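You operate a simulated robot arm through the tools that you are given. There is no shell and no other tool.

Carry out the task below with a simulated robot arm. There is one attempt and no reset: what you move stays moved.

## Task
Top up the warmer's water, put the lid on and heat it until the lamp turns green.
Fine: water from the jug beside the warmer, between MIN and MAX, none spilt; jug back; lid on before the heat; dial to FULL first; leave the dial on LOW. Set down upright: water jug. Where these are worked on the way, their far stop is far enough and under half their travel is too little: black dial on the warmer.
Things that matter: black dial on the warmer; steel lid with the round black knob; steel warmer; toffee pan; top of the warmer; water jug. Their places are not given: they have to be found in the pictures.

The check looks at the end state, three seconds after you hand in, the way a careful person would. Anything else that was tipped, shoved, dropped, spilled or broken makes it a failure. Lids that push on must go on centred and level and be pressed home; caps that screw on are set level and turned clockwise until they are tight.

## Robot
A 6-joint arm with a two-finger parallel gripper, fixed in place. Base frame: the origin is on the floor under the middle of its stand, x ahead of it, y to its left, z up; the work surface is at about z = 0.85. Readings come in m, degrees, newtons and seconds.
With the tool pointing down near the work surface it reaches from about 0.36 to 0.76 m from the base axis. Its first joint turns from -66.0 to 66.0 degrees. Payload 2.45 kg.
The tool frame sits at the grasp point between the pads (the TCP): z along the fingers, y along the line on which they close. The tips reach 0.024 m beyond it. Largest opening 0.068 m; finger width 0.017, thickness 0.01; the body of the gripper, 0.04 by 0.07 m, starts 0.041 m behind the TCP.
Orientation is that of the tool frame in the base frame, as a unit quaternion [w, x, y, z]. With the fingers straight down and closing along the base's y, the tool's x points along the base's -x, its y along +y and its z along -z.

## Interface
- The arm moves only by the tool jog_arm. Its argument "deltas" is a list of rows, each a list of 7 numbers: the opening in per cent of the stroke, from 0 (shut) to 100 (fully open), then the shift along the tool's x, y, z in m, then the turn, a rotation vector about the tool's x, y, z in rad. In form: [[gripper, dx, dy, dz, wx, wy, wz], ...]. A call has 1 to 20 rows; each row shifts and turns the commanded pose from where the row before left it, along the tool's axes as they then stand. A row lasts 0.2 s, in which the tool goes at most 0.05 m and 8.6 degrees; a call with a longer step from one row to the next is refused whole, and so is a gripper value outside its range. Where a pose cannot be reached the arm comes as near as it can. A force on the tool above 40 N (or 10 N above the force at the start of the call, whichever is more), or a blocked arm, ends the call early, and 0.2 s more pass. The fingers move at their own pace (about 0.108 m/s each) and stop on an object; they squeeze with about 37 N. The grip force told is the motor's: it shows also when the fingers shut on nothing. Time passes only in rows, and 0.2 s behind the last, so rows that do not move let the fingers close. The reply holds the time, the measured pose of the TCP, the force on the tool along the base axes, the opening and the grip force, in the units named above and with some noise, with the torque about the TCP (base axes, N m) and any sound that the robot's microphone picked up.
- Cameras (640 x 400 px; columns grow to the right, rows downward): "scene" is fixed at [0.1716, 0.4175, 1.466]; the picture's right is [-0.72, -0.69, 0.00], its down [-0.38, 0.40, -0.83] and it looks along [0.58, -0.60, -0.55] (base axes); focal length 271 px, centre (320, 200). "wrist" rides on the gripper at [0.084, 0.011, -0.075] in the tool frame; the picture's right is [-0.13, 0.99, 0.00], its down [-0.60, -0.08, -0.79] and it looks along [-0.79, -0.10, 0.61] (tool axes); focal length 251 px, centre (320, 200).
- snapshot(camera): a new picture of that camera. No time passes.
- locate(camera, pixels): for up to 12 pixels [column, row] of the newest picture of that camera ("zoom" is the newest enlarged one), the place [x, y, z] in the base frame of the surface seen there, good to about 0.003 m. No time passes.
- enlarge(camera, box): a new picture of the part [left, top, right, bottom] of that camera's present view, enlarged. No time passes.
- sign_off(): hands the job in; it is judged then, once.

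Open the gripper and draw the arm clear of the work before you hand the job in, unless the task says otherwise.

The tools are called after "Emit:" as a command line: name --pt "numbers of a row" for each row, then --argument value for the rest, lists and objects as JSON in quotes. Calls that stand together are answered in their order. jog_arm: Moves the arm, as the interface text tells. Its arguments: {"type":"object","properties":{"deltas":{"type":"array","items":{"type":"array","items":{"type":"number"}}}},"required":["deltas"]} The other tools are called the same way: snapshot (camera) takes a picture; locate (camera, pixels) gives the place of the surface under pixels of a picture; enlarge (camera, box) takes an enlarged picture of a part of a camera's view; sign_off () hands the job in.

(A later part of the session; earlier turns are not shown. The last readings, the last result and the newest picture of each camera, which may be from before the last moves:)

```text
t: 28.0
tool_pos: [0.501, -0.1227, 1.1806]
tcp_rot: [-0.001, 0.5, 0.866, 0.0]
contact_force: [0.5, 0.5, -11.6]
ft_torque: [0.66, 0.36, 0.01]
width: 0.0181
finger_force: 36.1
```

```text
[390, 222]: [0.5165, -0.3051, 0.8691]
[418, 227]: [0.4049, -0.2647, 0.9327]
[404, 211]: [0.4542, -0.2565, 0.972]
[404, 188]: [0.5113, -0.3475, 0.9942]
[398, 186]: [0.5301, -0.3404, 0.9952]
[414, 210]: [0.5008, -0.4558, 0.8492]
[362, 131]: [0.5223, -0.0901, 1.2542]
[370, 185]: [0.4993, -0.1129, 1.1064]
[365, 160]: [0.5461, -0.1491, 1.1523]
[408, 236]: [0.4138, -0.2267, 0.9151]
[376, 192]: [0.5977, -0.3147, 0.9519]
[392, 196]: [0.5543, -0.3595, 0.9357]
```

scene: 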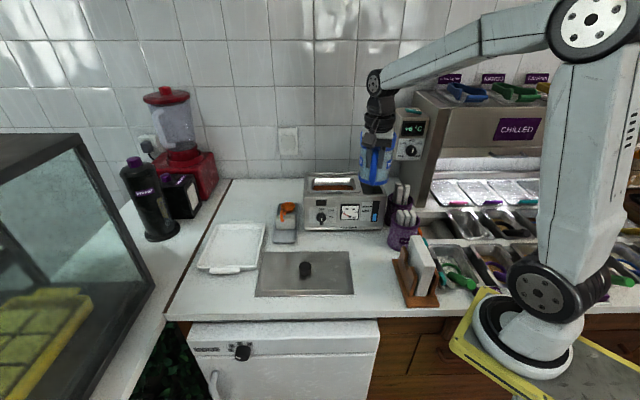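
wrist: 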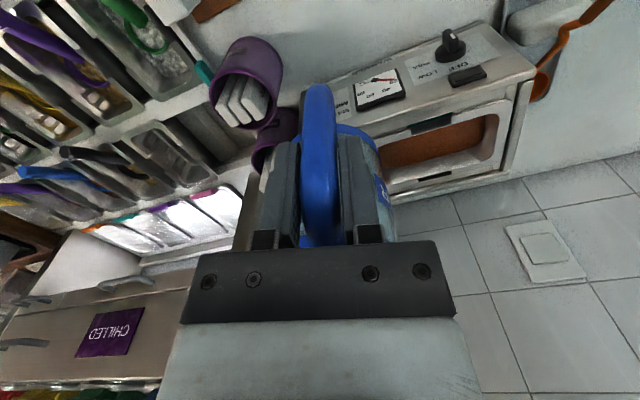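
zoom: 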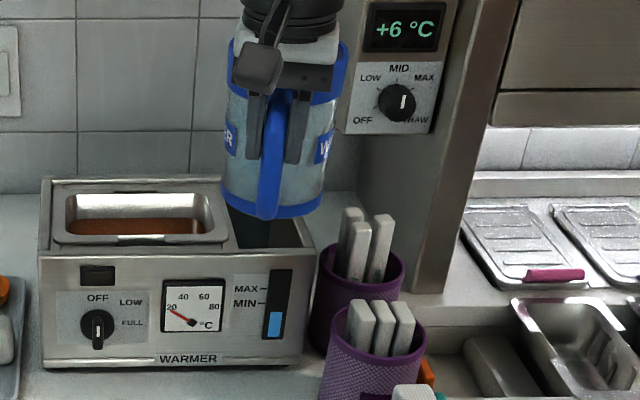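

Cups top out at about z=0.995 and lie ~12 cm right of the pour line, so the path is clear. I tilt the jug slowly to ~26° (below the ~33° pour start), then bring the spout over the opening at TCP z≈1.13.

Emit:
jog_arm --pt "0 0 0 0 0 0.035 0" --pt "0 0 0 0 0 0.06 0" --pt "0 0 0 0 0 0.06 0" --pt "0 0 0 0 0 0.06 0" --pt "0 0 0 0 0 0.06 0" --pt "0 0 0 0 0 0.06 0" --pt "0 0 0 0 0 0.06 0" --pt "0 0 0 0 0 0.06 0" --pt "0 0 0 0 0 0 0" --pt "0 -0.0112 0.0022 0.0131 0 0 0" --pt "0 -0.0112 0.0022 0.0131 0 0 0" --pt "0 -0.0112 0.0022 0.0131 0 0 0" --pt "0 0 0 0 0 0 0"

Emit:
snapshot --camera "scene"

Emit:
enlarge --camera "scene" --box '[310, 130, 422, 230]'

Emit:
snapshot --camera "wrist"

```text
t: 30.8
tool_pos: [0.5129, -0.1301, 1.1294]
tcp_rot: [-0.197, 0.487, 0.844, 0.112]
contact_force: [0.2, 1.2, -10.9]
ft_torque: [0.35, 0.22, 0.01]
width: 0.0179
finger_force: 36.0
```

```text
taken
```

scene: 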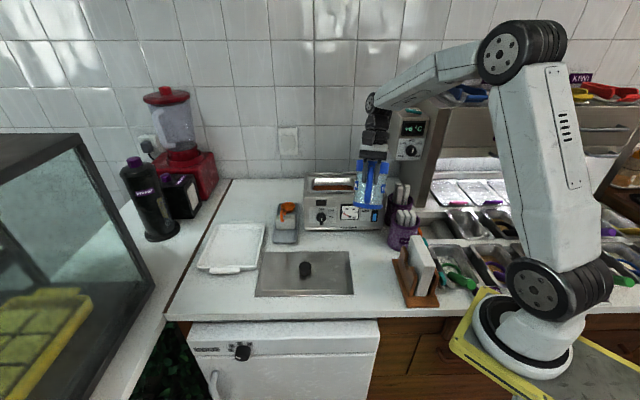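

```text
4.00 times, centred on (366, 180) of scene
```

zoom: 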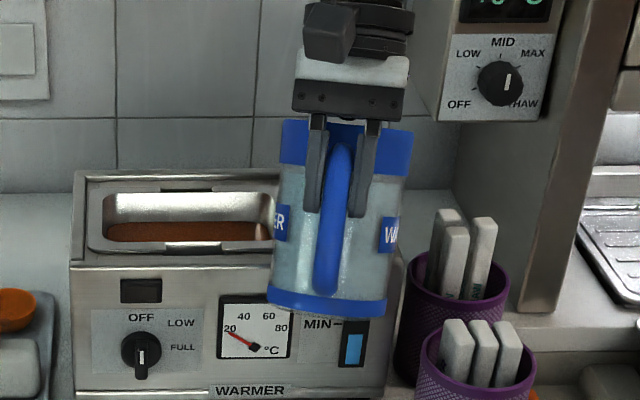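

```text
taken
```

wrist: 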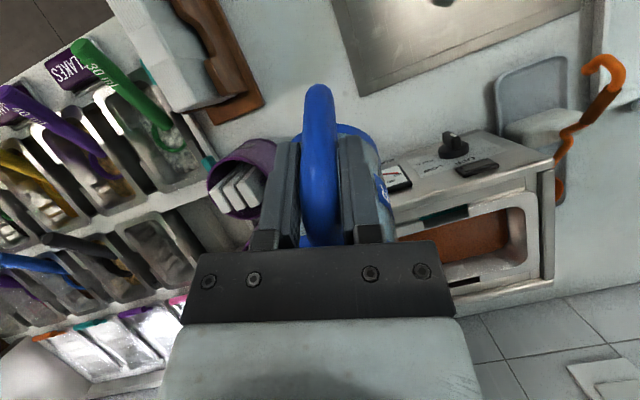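

The jug is tilted 26° with the spout over the opening (lip ≈ (0.581,-0.253,1.10)), and the window still shows the level. I lower slightly and tilt to ~34° in small steps, then wait and look.

Emit:
jog_arm --pt "0 -0.0028 0 0.0024 0 0.035 0" --pt "0 -0.0028 0 0.0024 0 0.035 0" --pt "0 -0.0028 0 0.0024 0 0.035 0" --pt "0 -0.0028 0 0.0024 0 0.035 0" --pt "0 0 0 0 0 0 0" --pt "0 0 0 0 0 0 0" --pt "0 0 0 0 0 0 0"

Emit:
enlarge --camera "scene" --box '[326, 150, 406, 225]'

```text
t: 32.4
tool_pos: [0.5155, -0.1345, 1.1153]
tcp_rot: [-0.255, 0.478, 0.828, 0.146]
contact_force: [-0.2, -0.5, -11.0]
ft_torque: [0.26, 0.13, 0.01]
width: 0.0177
finger_force: 36.3
```

```text
5.33 times, centred on (366, 188) of scene
```

zoom: 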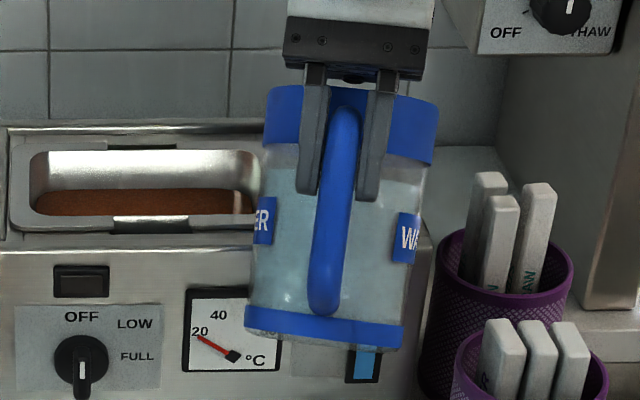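

At 34° nothing has poured yet (11.0 N). I continue to ~38° and wait.

Emit:
jog_arm --pt "0 -0.0015 0 -0.0011 0 0.035 0" --pt "0 0 0 0 0 0 0" --pt "0 -0.0015 0 -0.0011 0 0.035 0" --pt "0 0 0 0 0 0 0" --pt "0 0 0 0 0 0 0" --pt "0 0 0 0 0 0 0"

Emit:
enlarge --camera "scene" --box '[326, 150, 406, 225]'

```text
t: 33.8
tool_pos: [0.5178, -0.1379, 1.1159]
tcp_rot: [-0.283, 0.473, 0.819, 0.163]
contact_force: [0.2, 0.8, -11.1]
ft_torque: [0.23, 0.11, 0.02]
width: 0.0179
finger_force: 35.6
```

```text
5.33 times, centred on (366, 188) of scene
```

zoom: 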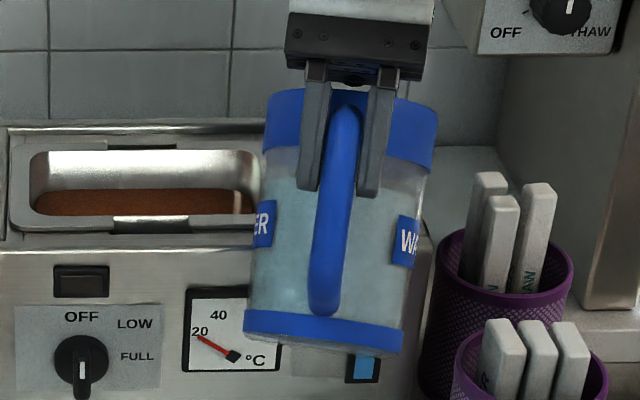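

No weight change yet at 38°. I continue in 2° steps to ~42°.

Emit:
jog_arm --pt "0 -0.0016 0 -0.0013 0 0.035 0" --pt "0 0 0 0 0 0 0" --pt "0 -0.0016 0 -0.0013 0 0.035 0" --pt "0 0 0 0 0 0 0" --pt "0 0 0 0 0 0 0" --pt "0 0 0 0 0 0 0"

Emit:
enlarge --camera "scene" --box '[326, 150, 406, 225]'

```text
t: 35.2
tool_pos: [0.5193, -0.1416, 1.1156]
tcp_rot: [-0.312, 0.466, 0.808, 0.179]
contact_force: [-0.8, 0.7, -9.7]
ft_torque: [0.11, 0.06, 0.02]
width: 0.0182
finger_force: 36.2
```

```text
5.33 times, centred on (366, 188) of scene
```

zoom: 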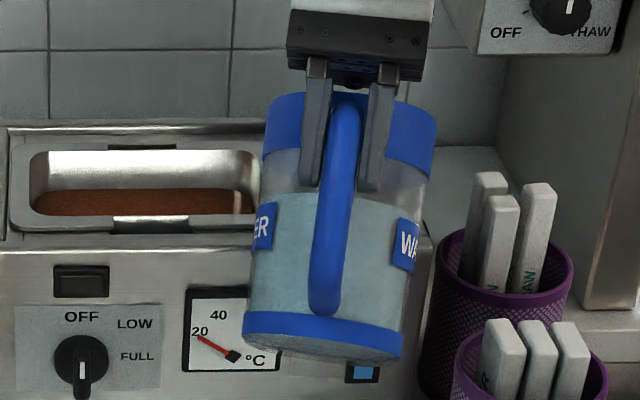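

The weight dropped to 9.7 N and the water line inside the jug lowered, so pouring has begun. I hold a moment and read again.

Emit:
jog_arm --pt "0 0 0 0 0 0 0" --pt "0 0 0 0 0 0 0"

Emit:
snapshot --camera "wrist"

Emit:
enlarge --camera "scene" --box '[340, 180, 404, 230]'

```text
t: 35.8
tool_pos: [0.5186, -0.1409, 1.1155]
tcp_rot: [-0.312, 0.467, 0.808, 0.179]
contact_force: [-1.1, 0.0, -10.1]
ft_torque: [0.1, 0.08, 0.02]
width: 0.018
finger_force: 35.8
```

```text
taken
```

wrist: 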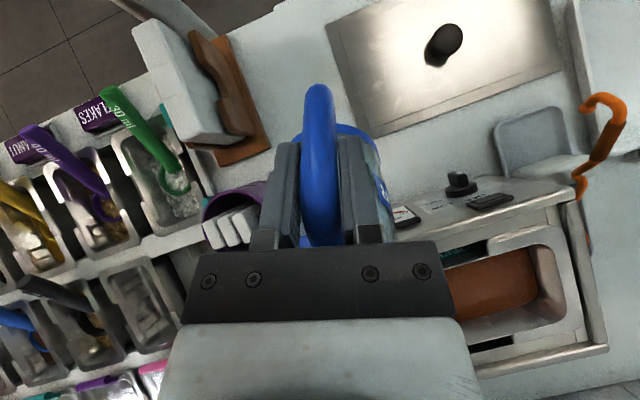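

```text
8.00 times, centred on (372, 205) of scene
```

zoom: 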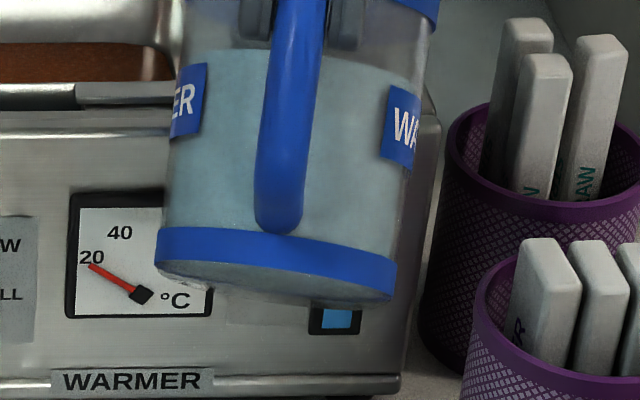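

About 0.1 kg has gone in. I tilt back ~6°, raise 7 cm straight up (spout still over the opening) to view the level window.

Emit:
jog_arm --pt "0 0 0 0 0 -0.05 0" --pt "0 0 0 0 0 -0.05 0" --pt "0 0 0 0 0 0 0" --pt "0 0.0137 0 -0.0189 0 0 0" --pt "0 0.0137 0 -0.0189 0 0 0" --pt "0 0.0137 0 -0.0189 0 0 0" --pt "0 0 0 0 0 0 0"

Emit:
enlarge --camera "scene" --box '[358, 198, 390, 218]'

Emit:
enlarge --camera "scene" --box '[310, 130, 422, 230]'

```text
t: 37.4
tool_pos: [0.5201, -0.1417, 1.187]
tcp_rot: [-0.272, 0.474, 0.823, 0.154]
contact_force: [-0.6, 0.0, -10.7]
ft_torque: [0.2, 0.11, 0.0]
width: 0.0181
finger_force: 35.7
```

```text
16.00 times, centred on (374, 208) of scene
```

zoom: 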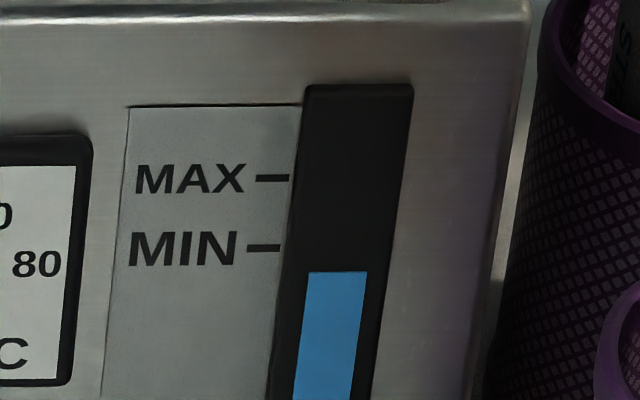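

```text
4.00 times, centred on (366, 180) of scene
```

zoom: 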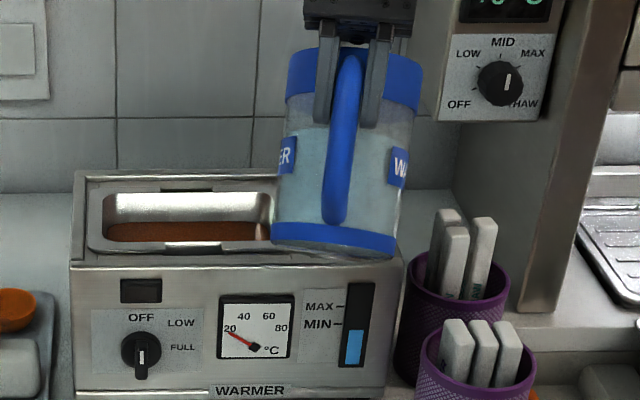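

The level rose from row 288 to 271 in the window zoom (MIN at 248, MAX at 178), and no spill is visible. I lower back, tilt again and go on to ~45°.

Emit:
jog_arm --pt "0 -0.0137 0 0.0189 0 0 0" --pt "0 -0.0137 0 0.0189 0 0 0" --pt "0 -0.0137 0 0.0189 0 0 0" --pt "0 0 0 0 0 0.05 0" --pt "0 0 0 0 0 0.05 0" --pt "0 -0.0015 0 -0.0014 0 0.03 0" --pt "0 0 0 0 0 0 0" --pt "0 -0.0015 0 -0.0014 0 0.03 0" --pt "0 0 0 0 0 0 0" --pt "0 0 0 0 0 0 0" --pt "0 0 0 0 0 0 0" --pt "0 0 0 0 0 0 0"

Emit:
enlarge --camera "scene" --box '[310, 130, 422, 230]'

```text
t: 40.0
tool_pos: [0.5212, -0.1455, 1.1149]
tcp_rot: [-0.337, 0.461, 0.798, 0.194]
contact_force: [-0.2, 0.3, -9.4]
ft_torque: [0.09, 0.07, 0.01]
width: 0.018
finger_force: 36.4
```

```text
4.00 times, centred on (366, 180) of scene
```

zoom: 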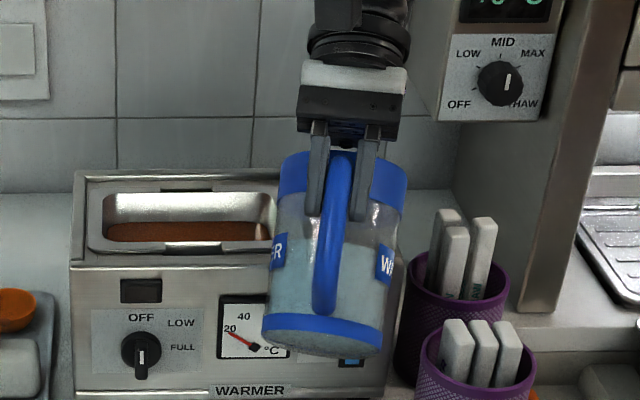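

At ~45.7° the weight reads 9.4 N. I tilt back and raise again to check the level window.

Emit:
jog_arm --pt "0 0 0 0 0 0 0" --pt "0 0 0 0 0 -0.05 0" --pt "0 0 0 0 0 -0.05 0" --pt "0 0 0 0 0 0 0" --pt "0 0.015 0 -0.0179 0 0 0" --pt "0 0.015 0 -0.0179 0 0 0" --pt "0 0.015 0 -0.0179 0 0 0" --pt "0 0 0 0 0 0 0"

Emit:
enlarge --camera "scene" --box '[358, 198, 390, 218]'

Emit:
enlarge --camera "scene" --box '[310, 130, 422, 230]'

```text
t: 41.8
tool_pos: [0.5215, -0.1461, 1.1867]
tcp_rot: [-0.296, 0.469, 0.815, 0.169]
contact_force: [-0.2, -0.4, -9.3]
ft_torque: [0.17, 0.09, 0.01]
width: 0.018
finger_force: 36.3
```

```text
16.00 times, centred on (374, 208) of scene
```

zoom: 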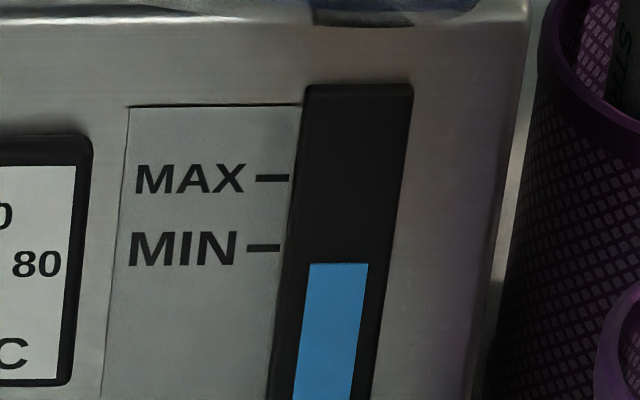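

```text
4.00 times, centred on (366, 180) of scene
```

zoom: 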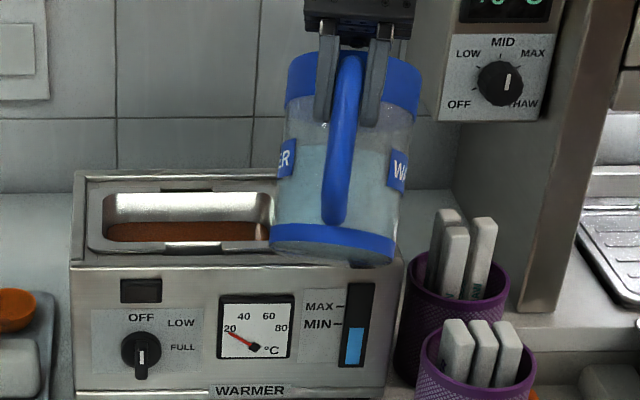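

The level is now at row 263 (MIN 248). Weight suggests ~0.16 kg poured in total, so I wait a second and check whether the gauge still rises, and inspect for spills.

Emit:
jog_arm --pt "0 0 0 0 0 0 0" --pt "0 0 0 0 0 0 0" --pt "0 0 0 0 0 0 0" --pt "0 0 0 0 0 0 0" --pt "0 0 0 0 0 0 0"

Emit:
enlarge --camera "scene" --box '[358, 198, 390, 218]'

Emit:
enlarge --camera "scene" --box '[290, 170, 450, 270]'

Emit:
snapshot --camera "wrist"

```text
t: 43.0
tool_pos: [0.5219, -0.1452, 1.1846]
tcp_rot: [-0.297, 0.469, 0.814, 0.17]
contact_force: [0.0, 0.2, -10.4]
ft_torque: [0.19, 0.08, -0.04]
width: 0.0178
finger_force: 36.9
```

```text
16.00 times, centred on (374, 208) of scene
```

zoom: 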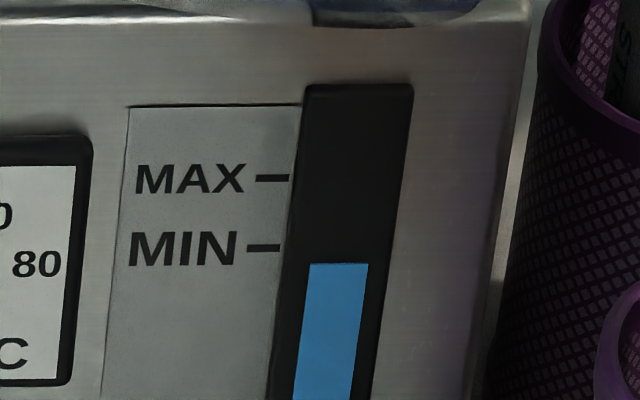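

```text
4.00 times, centred on (370, 220) of scene
```

zoom: 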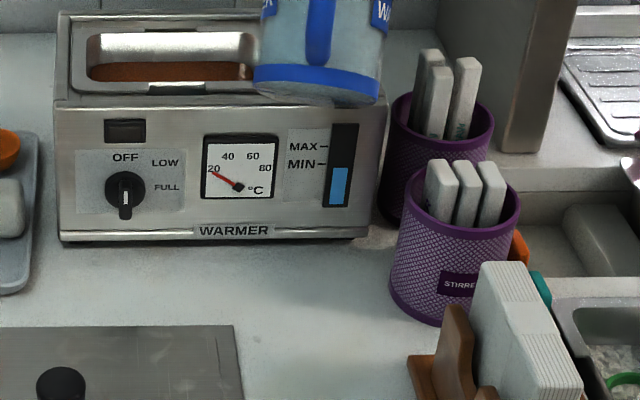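

```text
taken
```

wrist: 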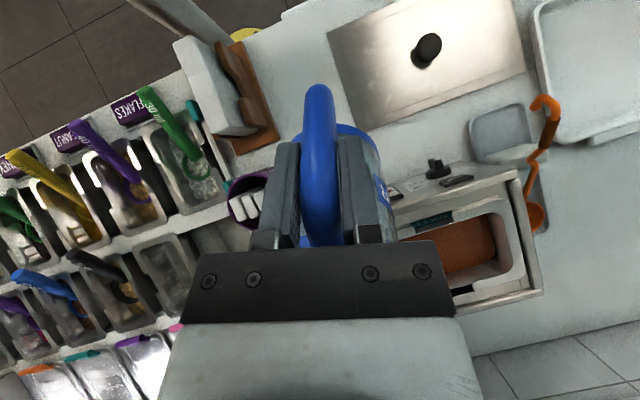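

No spill is visible on the counter, pan or cups; the level stays at row 263. I lower again, tilt to ~49° and hold longer, then check the water line in the jug against the lip height.

Emit:
jog_arm --pt "0 -0.015 0 0.0179 0 0 0" --pt "0 -0.015 0 0.0179 0 0 0" --pt "0 -0.015 0 0.0179 0 0 0" --pt "0 0 0 0 0 0.05 0" --pt "0 0 0 0 0 0.05 0" --pt "0 0 0 0 0 0 0" --pt "0 -0.0015 0 -0.0017 0 0.03 0" --pt "0 0 0 0 0 0 0" --pt "0 -0.0015 0 -0.0017 0 0.03 0" --pt "0 0 0 0 0 0 0" --pt "0 0 0 0 0 0 0" --pt "0 0 0 0 0 0 0" --pt "0 0 0 0 0 0 0"

Emit:
enlarge --camera "scene" --box '[326, 150, 406, 225]'

Emit:
snapshot --camera "scene"

```text
t: 45.8
tool_pos: [0.5237, -0.1498, 1.1156]
tcp_rot: [-0.36, 0.455, 0.788, 0.206]
contact_force: [0.9, 0.0, -10.0]
ft_torque: [0.04, 0.03, 0.01]
width: 0.0178
finger_force: 35.9
```

```text
5.33 times, centred on (366, 188) of scene
```

zoom: 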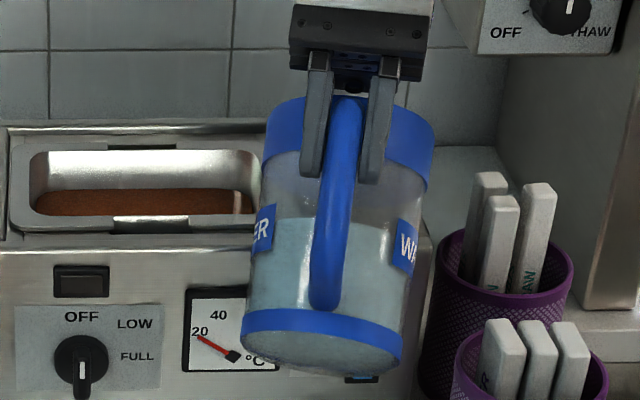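

```text
taken
```

scene: 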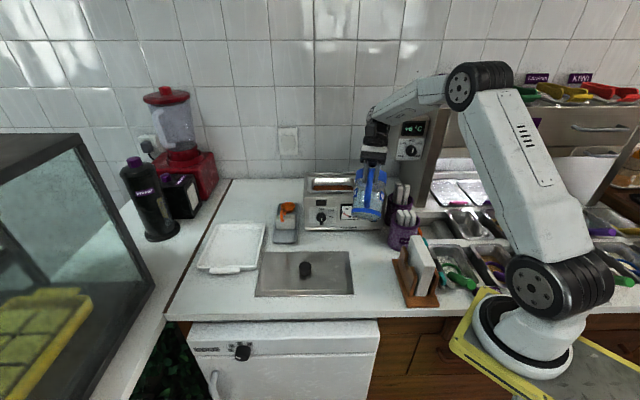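

At 49° the jug's back waterline is around row 220 in the zoom. I locate that line and check the window after raising again.

Emit:
locate --camera "zoom" --pixels '[[295, 218], [295, 240], [380, 230], [290, 300], [290, 160], [330, 340]]'

Emit:
jog_arm --pt "0 0 0 0 0 -0.05 0" --pt "0 0 0 0 0 -0.05 0" --pt "0 0 0 0 0 0 0" --pt "0 0.016 0 -0.017 0 0 0" --pt "0 0.016 0 -0.017 0 0 0" --pt "0 0.016 0 -0.017 0 0 0" --pt "0 0 0 0 0 0 0"

Emit:
enlarge --camera "scene" --box '[358, 198, 390, 218]'

```text
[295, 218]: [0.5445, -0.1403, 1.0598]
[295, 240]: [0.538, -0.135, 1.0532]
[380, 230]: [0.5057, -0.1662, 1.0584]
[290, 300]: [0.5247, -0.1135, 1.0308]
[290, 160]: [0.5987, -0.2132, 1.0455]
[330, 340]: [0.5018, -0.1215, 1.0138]
```

```text
t: 47.4
tool_pos: [0.5247, -0.1492, 1.1866]
tcp_rot: [-0.321, 0.464, 0.805, 0.185]
contact_force: [-0.3, -0.7, -9.9]
ft_torque: [0.1, 0.07, 0.0]
width: 0.0179
finger_force: 36.3
```

```text
16.00 times, centred on (374, 208) of scene
```

zoom: 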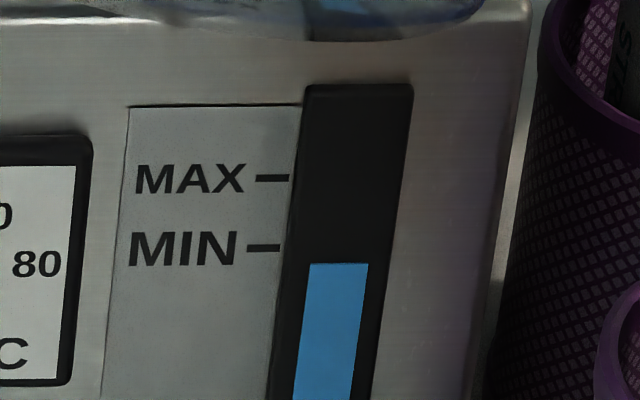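

The level did not change from the last tilt (row 263), though the jug's water line suggests more left the jug. I need to make sure the stream is landing in the opening, so I tilt back and pull the jug back ~8 cm to inspect the opening and surroundings.

Emit:
jog_arm --pt "0 0 0 0 0 -0.05 0" --pt "0 0 0 0 0 -0.05 0" --pt "0 0 0 0 0 -0.05 0" --pt "0 0 0 0 0 -0.05 0" --pt "0 0 0 0 0 -0.05 0" --pt "0 0 0 0 0 0 0" --pt "0 0.0233 0 0.0129 0 0 0" --pt "0 0.0233 0 0.0129 0 0 0" --pt "0 0.0233 0 0.0129 0 0 0" --pt "0 0 0 0 0 0 0"

Emit:
enlarge --camera "scene" --box '[358, 198, 390, 218]'

Emit:
enlarge --camera "scene" --box '[290, 130, 450, 250]'

Emit:
snapshot --camera "wrist"

```text
t: 49.6
tool_pos: [0.4833, -0.0798, 1.1846]
tcp_rot: [-0.218, 0.484, 0.838, 0.125]
contact_force: [0.8, 0.1, -9.9]
ft_torque: [0.3, 0.19, 0.0]
width: 0.0178
finger_force: 35.9
```

```text
16.00 times, centred on (374, 208) of scene
```

zoom: 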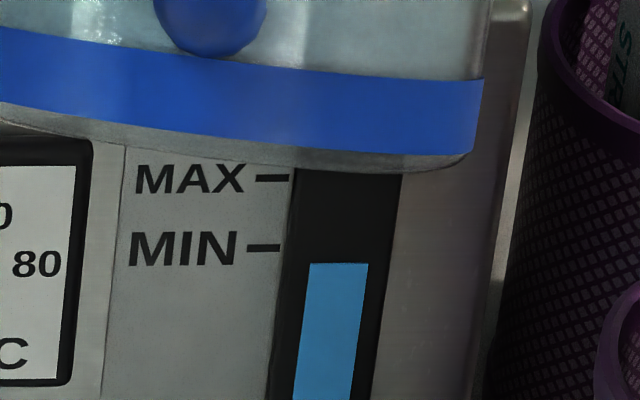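

```text
3.33 times, centred on (370, 190) of scene
```

zoom: 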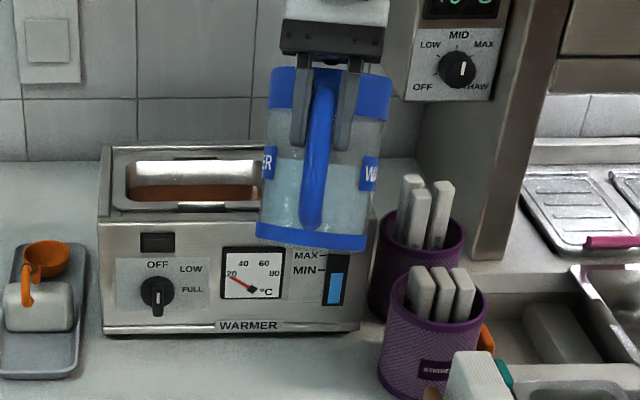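

```text
taken
```

wrist: 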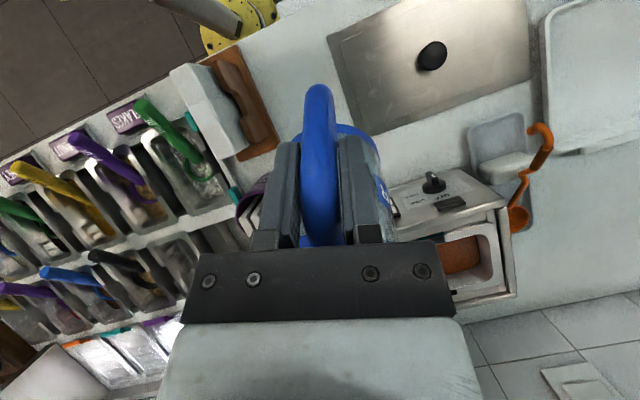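

I shift the jug 12 cm to the left so that the opening and its surroundings become visible from the scene camera.

Emit:
jog_arm --pt "0 0 0.01 0 0 0 0" --pt "0 0 0.02 0 0 0 0" --pt "0 0 0.02 0 0 0 0" --pt "0 0 0.02 0 0 0 0" --pt "0 0 0.02 0 0 0 0" --pt "0 0 0.02 0 0 0 0" --pt "0 0 0.01 0 0 0 0" --pt "0 0 0 0 0 0 0"

Emit:
enlarge --camera "scene" --box '[330, 160, 410, 220]'

Emit:
enlarge --camera "scene" --box '[270, 120, 420, 230]'

Emit:
snapshot --camera "wrist"

```text
t: 51.4
tool_pos: [0.5871, -0.0202, 1.1869]
tcp_rot: [-0.219, 0.483, 0.839, 0.123]
contact_force: [-0.4, 1.5, -9.3]
ft_torque: [0.3, 0.19, 0.03]
width: 0.0179
finger_force: 36.2
```

```text
6.67 times, centred on (370, 190) of scene
```

zoom: 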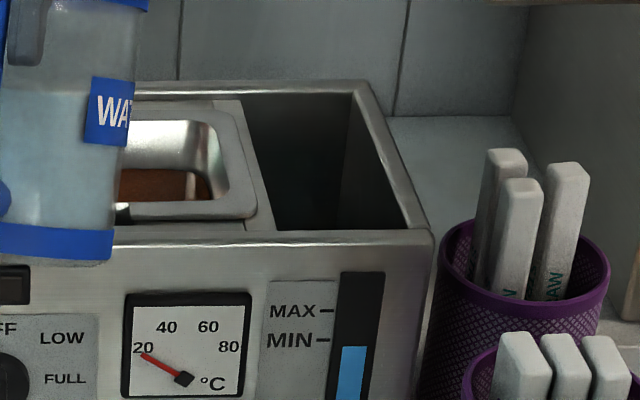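

```text
3.64 times, centred on (345, 175) of scene
```

zoom: 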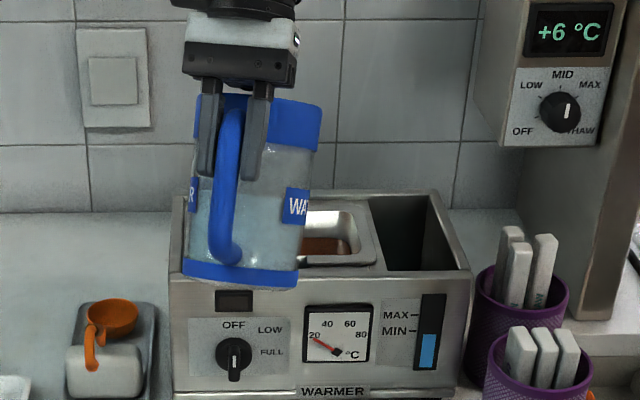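

```text
taken
```

wrist: 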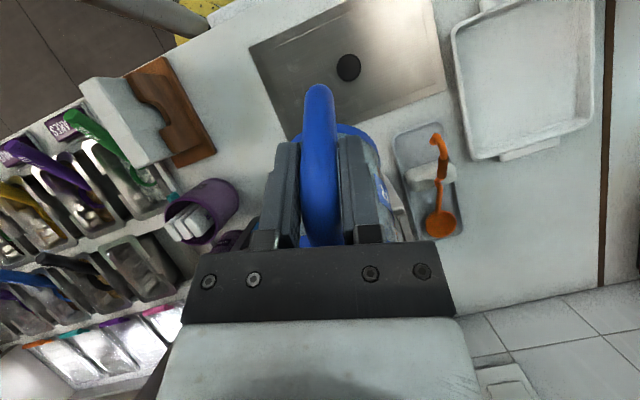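

No spill is visible around the opening, pan or cups. I zoom on the jug to measure how much water remains in it.

Emit:
enlarge --camera "scene" --box '[310, 138, 366, 202]'

Emit:
locate --camera "zoom" --pixels '[[170, 130], [220, 130], [200, 200], [330, 140], [400, 140], [390, 200], [180, 300], [360, 330], [150, 345], [400, 380], [420, 80], [440, 160]]'

```text
6.25 times, centred on (338, 170) of scene
```

zoom: 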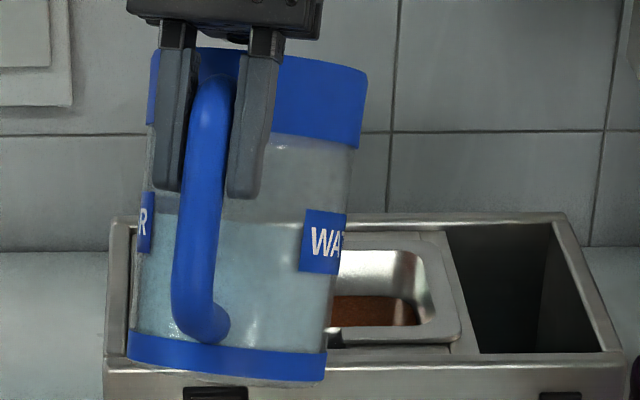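

```text
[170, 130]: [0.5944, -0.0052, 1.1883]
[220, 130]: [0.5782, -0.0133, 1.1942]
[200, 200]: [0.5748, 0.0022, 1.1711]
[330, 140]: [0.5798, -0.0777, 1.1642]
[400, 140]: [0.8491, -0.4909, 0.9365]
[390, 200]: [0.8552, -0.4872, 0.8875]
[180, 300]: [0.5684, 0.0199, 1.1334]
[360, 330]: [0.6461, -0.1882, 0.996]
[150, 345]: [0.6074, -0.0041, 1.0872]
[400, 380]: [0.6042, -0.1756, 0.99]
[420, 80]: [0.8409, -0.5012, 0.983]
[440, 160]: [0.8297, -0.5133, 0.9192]
```

I locate points right at the visible waterline to estimate the remaining volume.

Emit:
locate --camera "zoom" --pixels '[[160, 214], [168, 214], [240, 222], [270, 222], [295, 224], [270, 345], [240, 340], [145, 335], [310, 352], [290, 130], [320, 138], [260, 300]]'

```text
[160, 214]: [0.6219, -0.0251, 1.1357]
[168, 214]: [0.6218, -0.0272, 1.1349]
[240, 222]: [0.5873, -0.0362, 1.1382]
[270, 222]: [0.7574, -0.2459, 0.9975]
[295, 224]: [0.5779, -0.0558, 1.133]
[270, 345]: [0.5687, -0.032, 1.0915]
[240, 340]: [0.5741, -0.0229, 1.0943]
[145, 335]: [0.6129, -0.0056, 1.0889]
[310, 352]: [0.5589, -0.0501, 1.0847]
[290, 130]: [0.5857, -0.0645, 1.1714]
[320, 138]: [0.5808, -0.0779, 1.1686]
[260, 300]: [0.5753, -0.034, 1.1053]
```

The jug's fill line is now ~64 mm (from ~98 mm), yet the gauge only rose in the first two pours. I look closely at the opening, the counter behind/right of the warmer and the pan for any water that missed.

Emit:
enlarge --camera "scene" --box '[345, 165, 405, 205]'

Emit:
locate --camera "zoom" --pixels '[[250, 150], [250, 200], [270, 250], [280, 280], [300, 200], [330, 250], [360, 280], [200, 150], [180, 250], [420, 200], [480, 120], [560, 160]]'

Emit:
enlarge --camera "scene" --box '[360, 165, 440, 215]'

Emit:
enlarge --camera "scene" --box '[280, 200, 440, 310]'

```text
10.00 times, centred on (375, 185) of scene
```

zoom: 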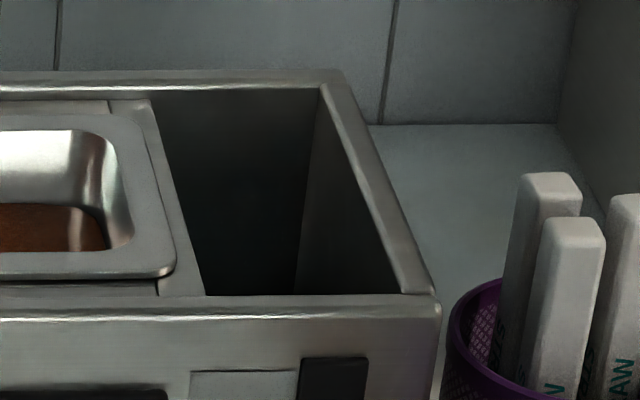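

```text
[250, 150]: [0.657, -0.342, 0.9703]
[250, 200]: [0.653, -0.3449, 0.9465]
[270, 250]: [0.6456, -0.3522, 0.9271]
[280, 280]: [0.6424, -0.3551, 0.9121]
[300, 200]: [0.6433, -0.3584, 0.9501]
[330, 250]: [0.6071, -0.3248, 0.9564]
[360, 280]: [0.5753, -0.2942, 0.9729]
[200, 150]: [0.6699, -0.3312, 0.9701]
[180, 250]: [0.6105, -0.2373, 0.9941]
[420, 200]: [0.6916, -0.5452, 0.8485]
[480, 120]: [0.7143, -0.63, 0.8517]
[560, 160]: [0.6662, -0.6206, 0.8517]
```

```text
8.00 times, centred on (400, 190) of scene
```

zoom: 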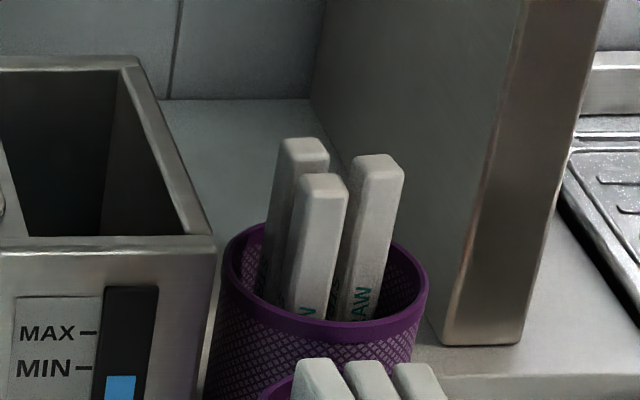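

```text
3.64 times, centred on (360, 255) of scene
```

zoom: 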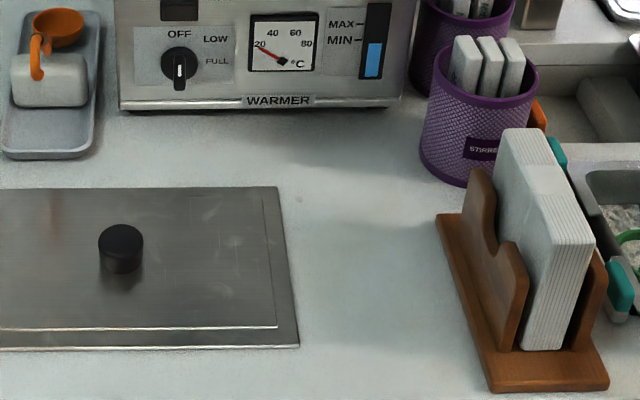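

No spill is visible; the jug still holds ~6 cm of water, and more tilt (60-65°) is needed. Pouring at yaw -72° gives the wrist more tilt range, so I rotate the jug's yaw by -12° and tilt to ~40° here (still below flow) before moving back over the opening.

Emit:
jog_arm --pt "0 0 0 0 -0.0254 0 0.0458" --pt "0 0 0 0 -0.0254 0 0.0458" --pt "0 0 0 0 -0.0254 0 0.0458" --pt "0 0 0 0 -0.0254 0 0.0458" --pt "0 0 0 0 0 0.048 0" --pt "0 0 0 0 0 0.048 0" --pt "0 0 0 0 0 0.048 0" --pt "0 0 0 0 0 0.048 0" --pt "0 0 0 0 0 0 0"

```text
t: 53.4
tool_pos: [0.5892, -0.0201, 1.1873]
tcp_rot: [-0.278, 0.551, 0.76, 0.201]
contact_force: [0.3, -0.3, -9.8]
ft_torque: [0.17, 0.04, 0.0]
width: 0.0178
finger_force: 36.1
```

Orientation is now yaw -72°, tilt 40°. I move slowly back so the spout is over the opening (TCP (0.549,-0.128,1.15)).

Emit:
jog_arm --pt "0 -0.0058 -0.0045 -0.0018 0 0 0" --pt "0 -0.0116 -0.009 -0.0037 0 0 0" --pt "0 -0.0116 -0.009 -0.0037 0 0 0" --pt "0 -0.0116 -0.009 -0.0037 0 0 0" --pt "0 -0.0116 -0.009 -0.0037 0 0 0" --pt "0 -0.0116 -0.009 -0.0037 0 0 0" --pt "0 -0.0116 -0.009 -0.0037 0 0 0" --pt "0 -0.0116 -0.009 -0.0037 0 0 0" --pt "0 -0.0058 -0.0045 -0.0018 0 0 0" --pt "0 0 0 0 0 0 0"

Emit:
enlarge --camera "scene" --box '[310, 130, 422, 230]'

Emit:
snapshot --camera "wrist"

```text
t: 55.6
tool_pos: [0.5474, -0.1283, 1.1492]
tcp_rot: [-0.278, 0.552, 0.76, 0.201]
contact_force: [-0.2, -0.5, -8.9]
ft_torque: [0.16, 0.08, 0.02]
width: 0.018
finger_force: 36.1
```

```text
4.00 times, centred on (366, 180) of scene
```

zoom: 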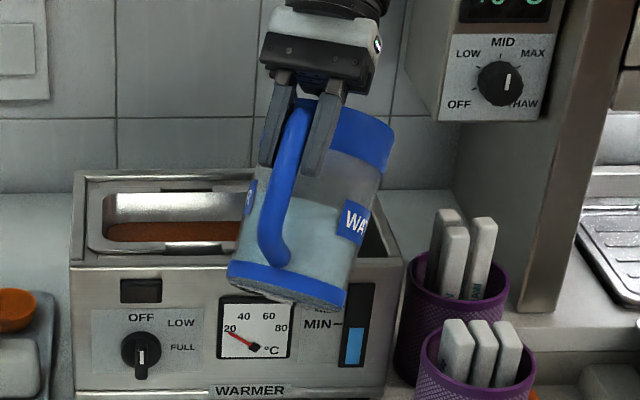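

```text
taken
```

wrist: 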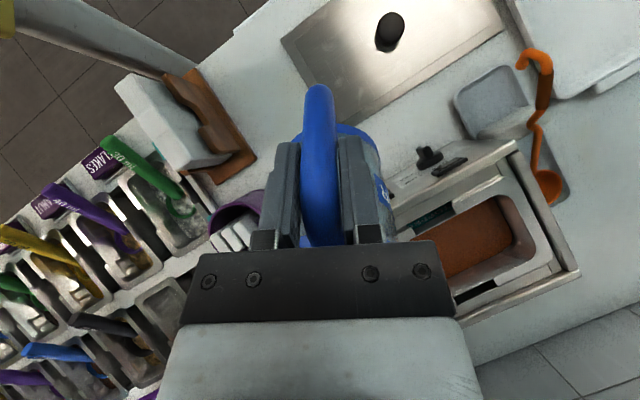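

The window stays visible at this yaw. I lower to z≈1.13 and tilt to 50°, holding briefly.

Emit:
jog_arm --pt "0 -0.0055 0 0.0012 0 0.0423 0" --pt "0 -0.0055 0 0.0012 0 0.0423 0" --pt "0 -0.0055 0 0.0012 0 0.0423 0" --pt "0 -0.0055 0 0.0012 0 0.0423 0" --pt "0 0 0 0 0 0 0" --pt "0 0 0 0 0 0 0" --pt "0 0 0 0 0 0 0"

Emit:
enlarge --camera "scene" --box '[326, 150, 406, 225]'

```text
t: 57.2
tool_pos: [0.5524, -0.139, 1.1305]
tcp_rot: [-0.341, 0.533, 0.734, 0.246]
contact_force: [0.2, -0.3, -10.3]
ft_torque: [0.06, 0.0, 0.02]
width: 0.018
finger_force: 36.3
```

```text
5.33 times, centred on (366, 188) of scene
```

zoom: 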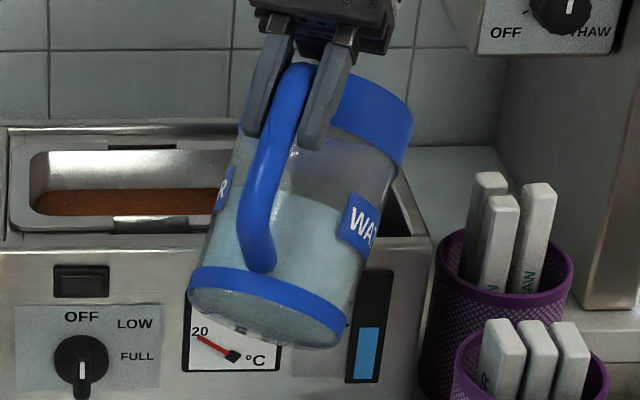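

The gauge is visible (row 327 here, unchanged). I tilt on to ~53.5° in two steps and hold.

Emit:
jog_arm --pt "0 -0.0016 0 -0.002 0 0.03 0" --pt "0 0 0 0 0 0 0" --pt "0 -0.0016 0 -0.002 0 0.03 0" --pt "0 0 0 0 0 0 0" --pt "0 0 0 0 0 0 0" --pt "0 0 0 0 0 0 0"

Emit:
enlarge --camera "scene" --box '[326, 150, 406, 225]'

```text
t: 58.6
tool_pos: [0.5523, -0.1442, 1.131]
tcp_rot: [-0.363, 0.526, 0.723, 0.262]
contact_force: [-0.2, -0.6, -8.8]
ft_torque: [0.0, -0.01, 0.0]
width: 0.0178
finger_force: 36.8
```

```text
5.33 times, centred on (366, 188) of scene
```

zoom: 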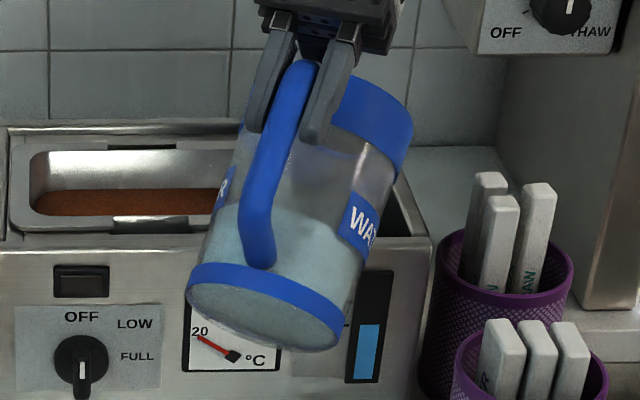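

The gauge rose slightly (row 327→324). I continue to ~57° and hold.

Emit:
jog_arm --pt "0 -0.0015 0 -0.0022 0 0.03 0" --pt "0 0 0 0 0 0 0" --pt "0 -0.0015 0 -0.0022 0 0.03 0" --pt "0 0 0 0 0 0 0" --pt "0 0 0 0 0 0 0" --pt "0 0 0 0 0 0 0" --pt "0 0 0 0 0 0 0"

Emit:
enlarge --camera "scene" --box '[326, 150, 406, 225]'

```text
t: 60.2
tool_pos: [0.5541, -0.1492, 1.1301]
tcp_rot: [-0.385, 0.517, 0.712, 0.278]
contact_force: [-0.6, 0.4, -8.1]
ft_torque: [-0.08, 0.0, 0.0]
width: 0.0178
finger_force: 36.2
```

```text
5.33 times, centred on (366, 188) of scene
```

zoom: 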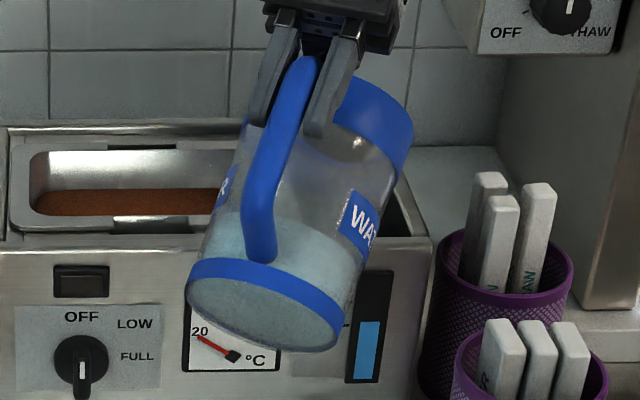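

The level creeps up (row ~321) with no reach problem at 57°. I zoom on the window for an accurate reading.

Emit:
enlarge --camera "scene" --box '[374, 198, 406, 218]'

Emit:
enlarge --camera "scene" --box '[358, 198, 390, 218]'

Emit:
snapshot --camera "wrist"

```text
16.00 times, centred on (390, 208) of scene
```

zoom: 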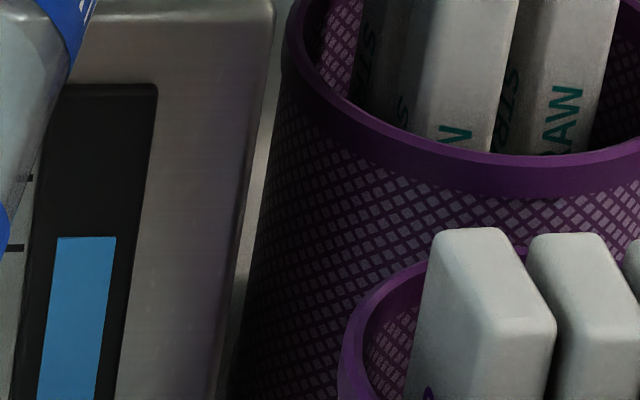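

```text
16.00 times, centred on (374, 208) of scene
```

zoom: 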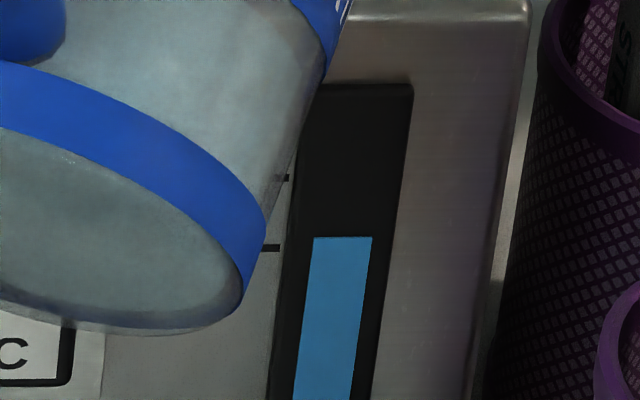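

```text
taken
```

wrist: 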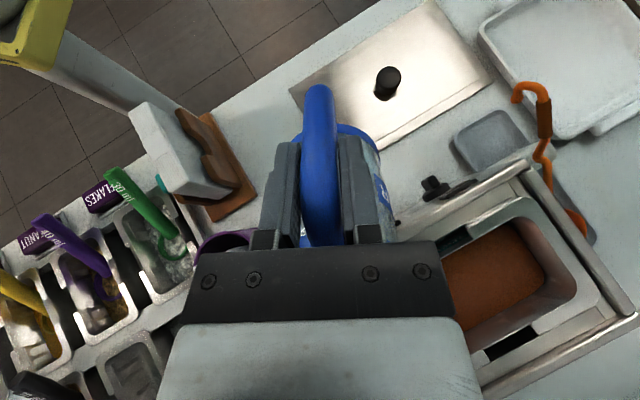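

The level is now at row 237, just above MIN (248); MAX is 178. I add a small further tilt to ~59.5° to get nearer the middle.

Emit:
jog_arm --pt "0 -0.0012 0 -0.002 0 0.022 0" --pt "0 0 0 0 0 0 0" --pt "0 -0.0012 0 -0.002 0 0.022 0" --pt "0 0 0 0 0 0 0" --pt "0 0 0 0 0 0 0" --pt "0 0 0 0 0 0 0"

Emit:
enlarge --camera "scene" --box '[358, 198, 390, 218]'

```text
t: 61.6
tool_pos: [0.5565, -0.1532, 1.1298]
tcp_rot: [-0.4, 0.511, 0.704, 0.289]
contact_force: [-0.1, -0.2, -7.4]
ft_torque: [-0.06, -0.04, 0.01]
width: 0.0178
finger_force: 36.1
```

```text
16.00 times, centred on (374, 208) of scene
```

zoom: 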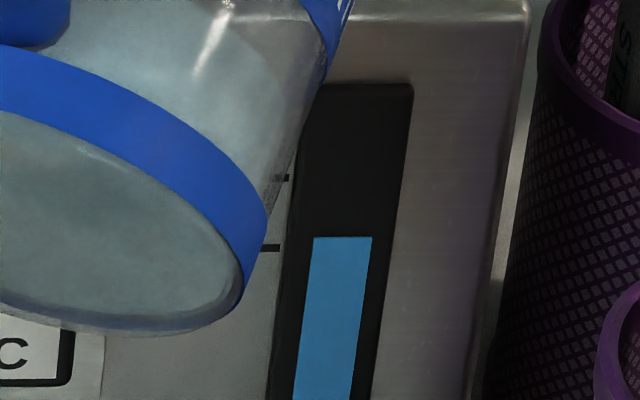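

The display holds at row 237 (it seems to move in ~8.6 px steps). I tilt a bit more, to ~62°, for a safer margin above MIN.

Emit:
jog_arm --pt "0 -0.0011 0 -0.002 0 0.022 0" --pt "0 0 0 0 0 0 0" --pt "0 -0.0011 0 -0.002 0 0.022 0" --pt "0 0 0 0 0 0 0" --pt "0 0 0 0 0 0 0" --pt "0 0 0 0 0 0 0"

Emit:
enlarge --camera "scene" --box '[358, 198, 390, 218]'

Emit:
enlarge --camera "scene" --box '[326, 150, 406, 225]'

```text
t: 63.0
tool_pos: [0.5569, -0.1586, 1.1306]
tcp_rot: [-0.415, 0.504, 0.695, 0.3]
contact_force: [0.1, 0.3, -7.8]
ft_torque: [-0.07, -0.06, 0.04]
width: 0.0179
finger_force: 36.0
```

```text
16.00 times, centred on (374, 208) of scene
```

zoom: 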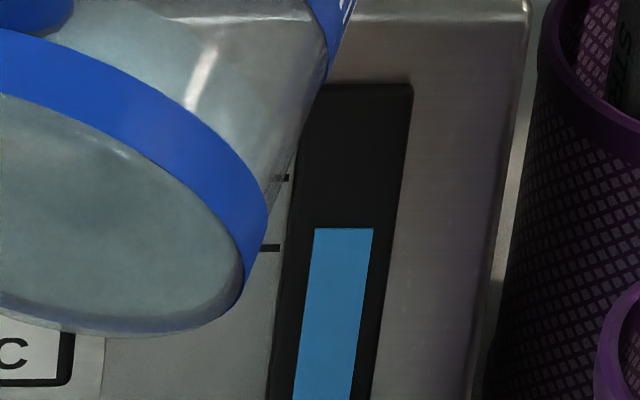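

```text
5.33 times, centred on (366, 188) of scene
```

zoom: 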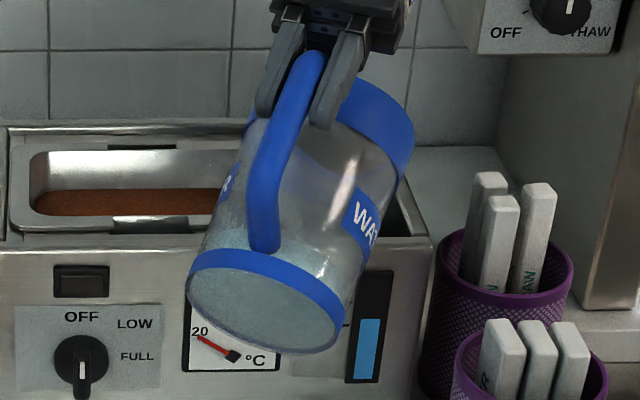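

The level is at row 228, comfortably between MIN (248) and MAX (178). I tilt the jug back over the opening, raise it and bring it upright.

Emit:
jog_arm --pt "0 0 0 0 0 -0.06 0" --pt "0 0 0 0 0 -0.06 0" --pt "0 0 0 0 0 -0.06 0" --pt "0 0 0 0 0 -0.06 0" --pt "0 0 0 0 0 -0.06 0" --pt "0 0 0 0 0 -0.06 0" --pt "0 0 0 0 0 0 0" --pt "0 0.0165 0 -0.0188 0 0 0" --pt "0 0.0165 0 -0.0188 0 0 0" --pt "0 0 0 0 0 -0.07 0" --pt "0 0 0 0 0 -0.07 0" --pt "0 0 0 0 0 -0.07 0" --pt "0 0 0 0 0 -0.07 0" --pt "0 0 0 0 0 -0.07 0" --pt "0 0 0 0 0 -0.07 0" --pt "0 0 0 0 0 -0.07 0" --pt "0 0 0 0 0 -0.07 0" --pt "0 0 0 0 0 -0.07 0" --pt "0 0 0 0 0 -0.07 0" --pt "0 0 0 0 0 0 0"

Emit:
enlarge --camera "scene" --box '[310, 110, 422, 230]'

```text
t: 67.2
tool_pos: [0.5581, -0.158, 1.1814]
tcp_rot: [-0.007, 0.587, 0.809, 0.005]
contact_force: [-0.2, 0.3, -6.9]
ft_torque: [0.45, 0.16, 0.0]
width: 0.018
finger_force: 36.4
```

```text
3.33 times, centred on (366, 170) of scene
```

zoom: 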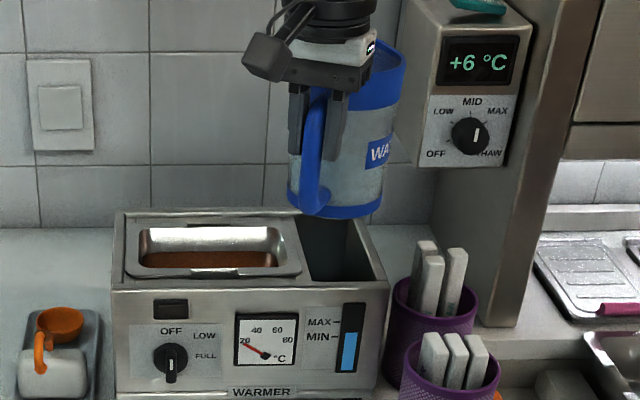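

The jug is upright with no drips visible. I yaw it back to its original heading, then carry it back toward its spot.

Emit:
jog_arm --pt "0 0 0 0 0 -0.017 -0.05" --pt "0 0 0 0 0 0 -0.1" --pt "0 0 0 0 0 0 -0.1" --pt "0 0 0 0 0 0 -0.1" --pt "0 0 0 0 0 0 -0.1" --pt "0 0 0 0 0 0 -0.1" --pt "0 0 0 0 0 0 -0.1" --pt "0 0 0 0 0 0 -0.1" --pt "0 0 0 0 0 0 -0.1" --pt "0 0 0 0 0 0 -0.1" --pt "0 0 0 0 0 0 -0.1" --pt "0 0 0 0 0 0 -0.053" --pt "0 0 0 0 0 0 0"

```text
t: 70.0
tool_pos: [0.5573, -0.1567, 1.18]
tcp_rot: [-0.001, 0.076, 0.997, -0.001]
contact_force: [0.1, 0.8, -7.6]
ft_torque: [0.05, 0.5, 0.01]
width: 0.0176
finger_force: 36.2
```

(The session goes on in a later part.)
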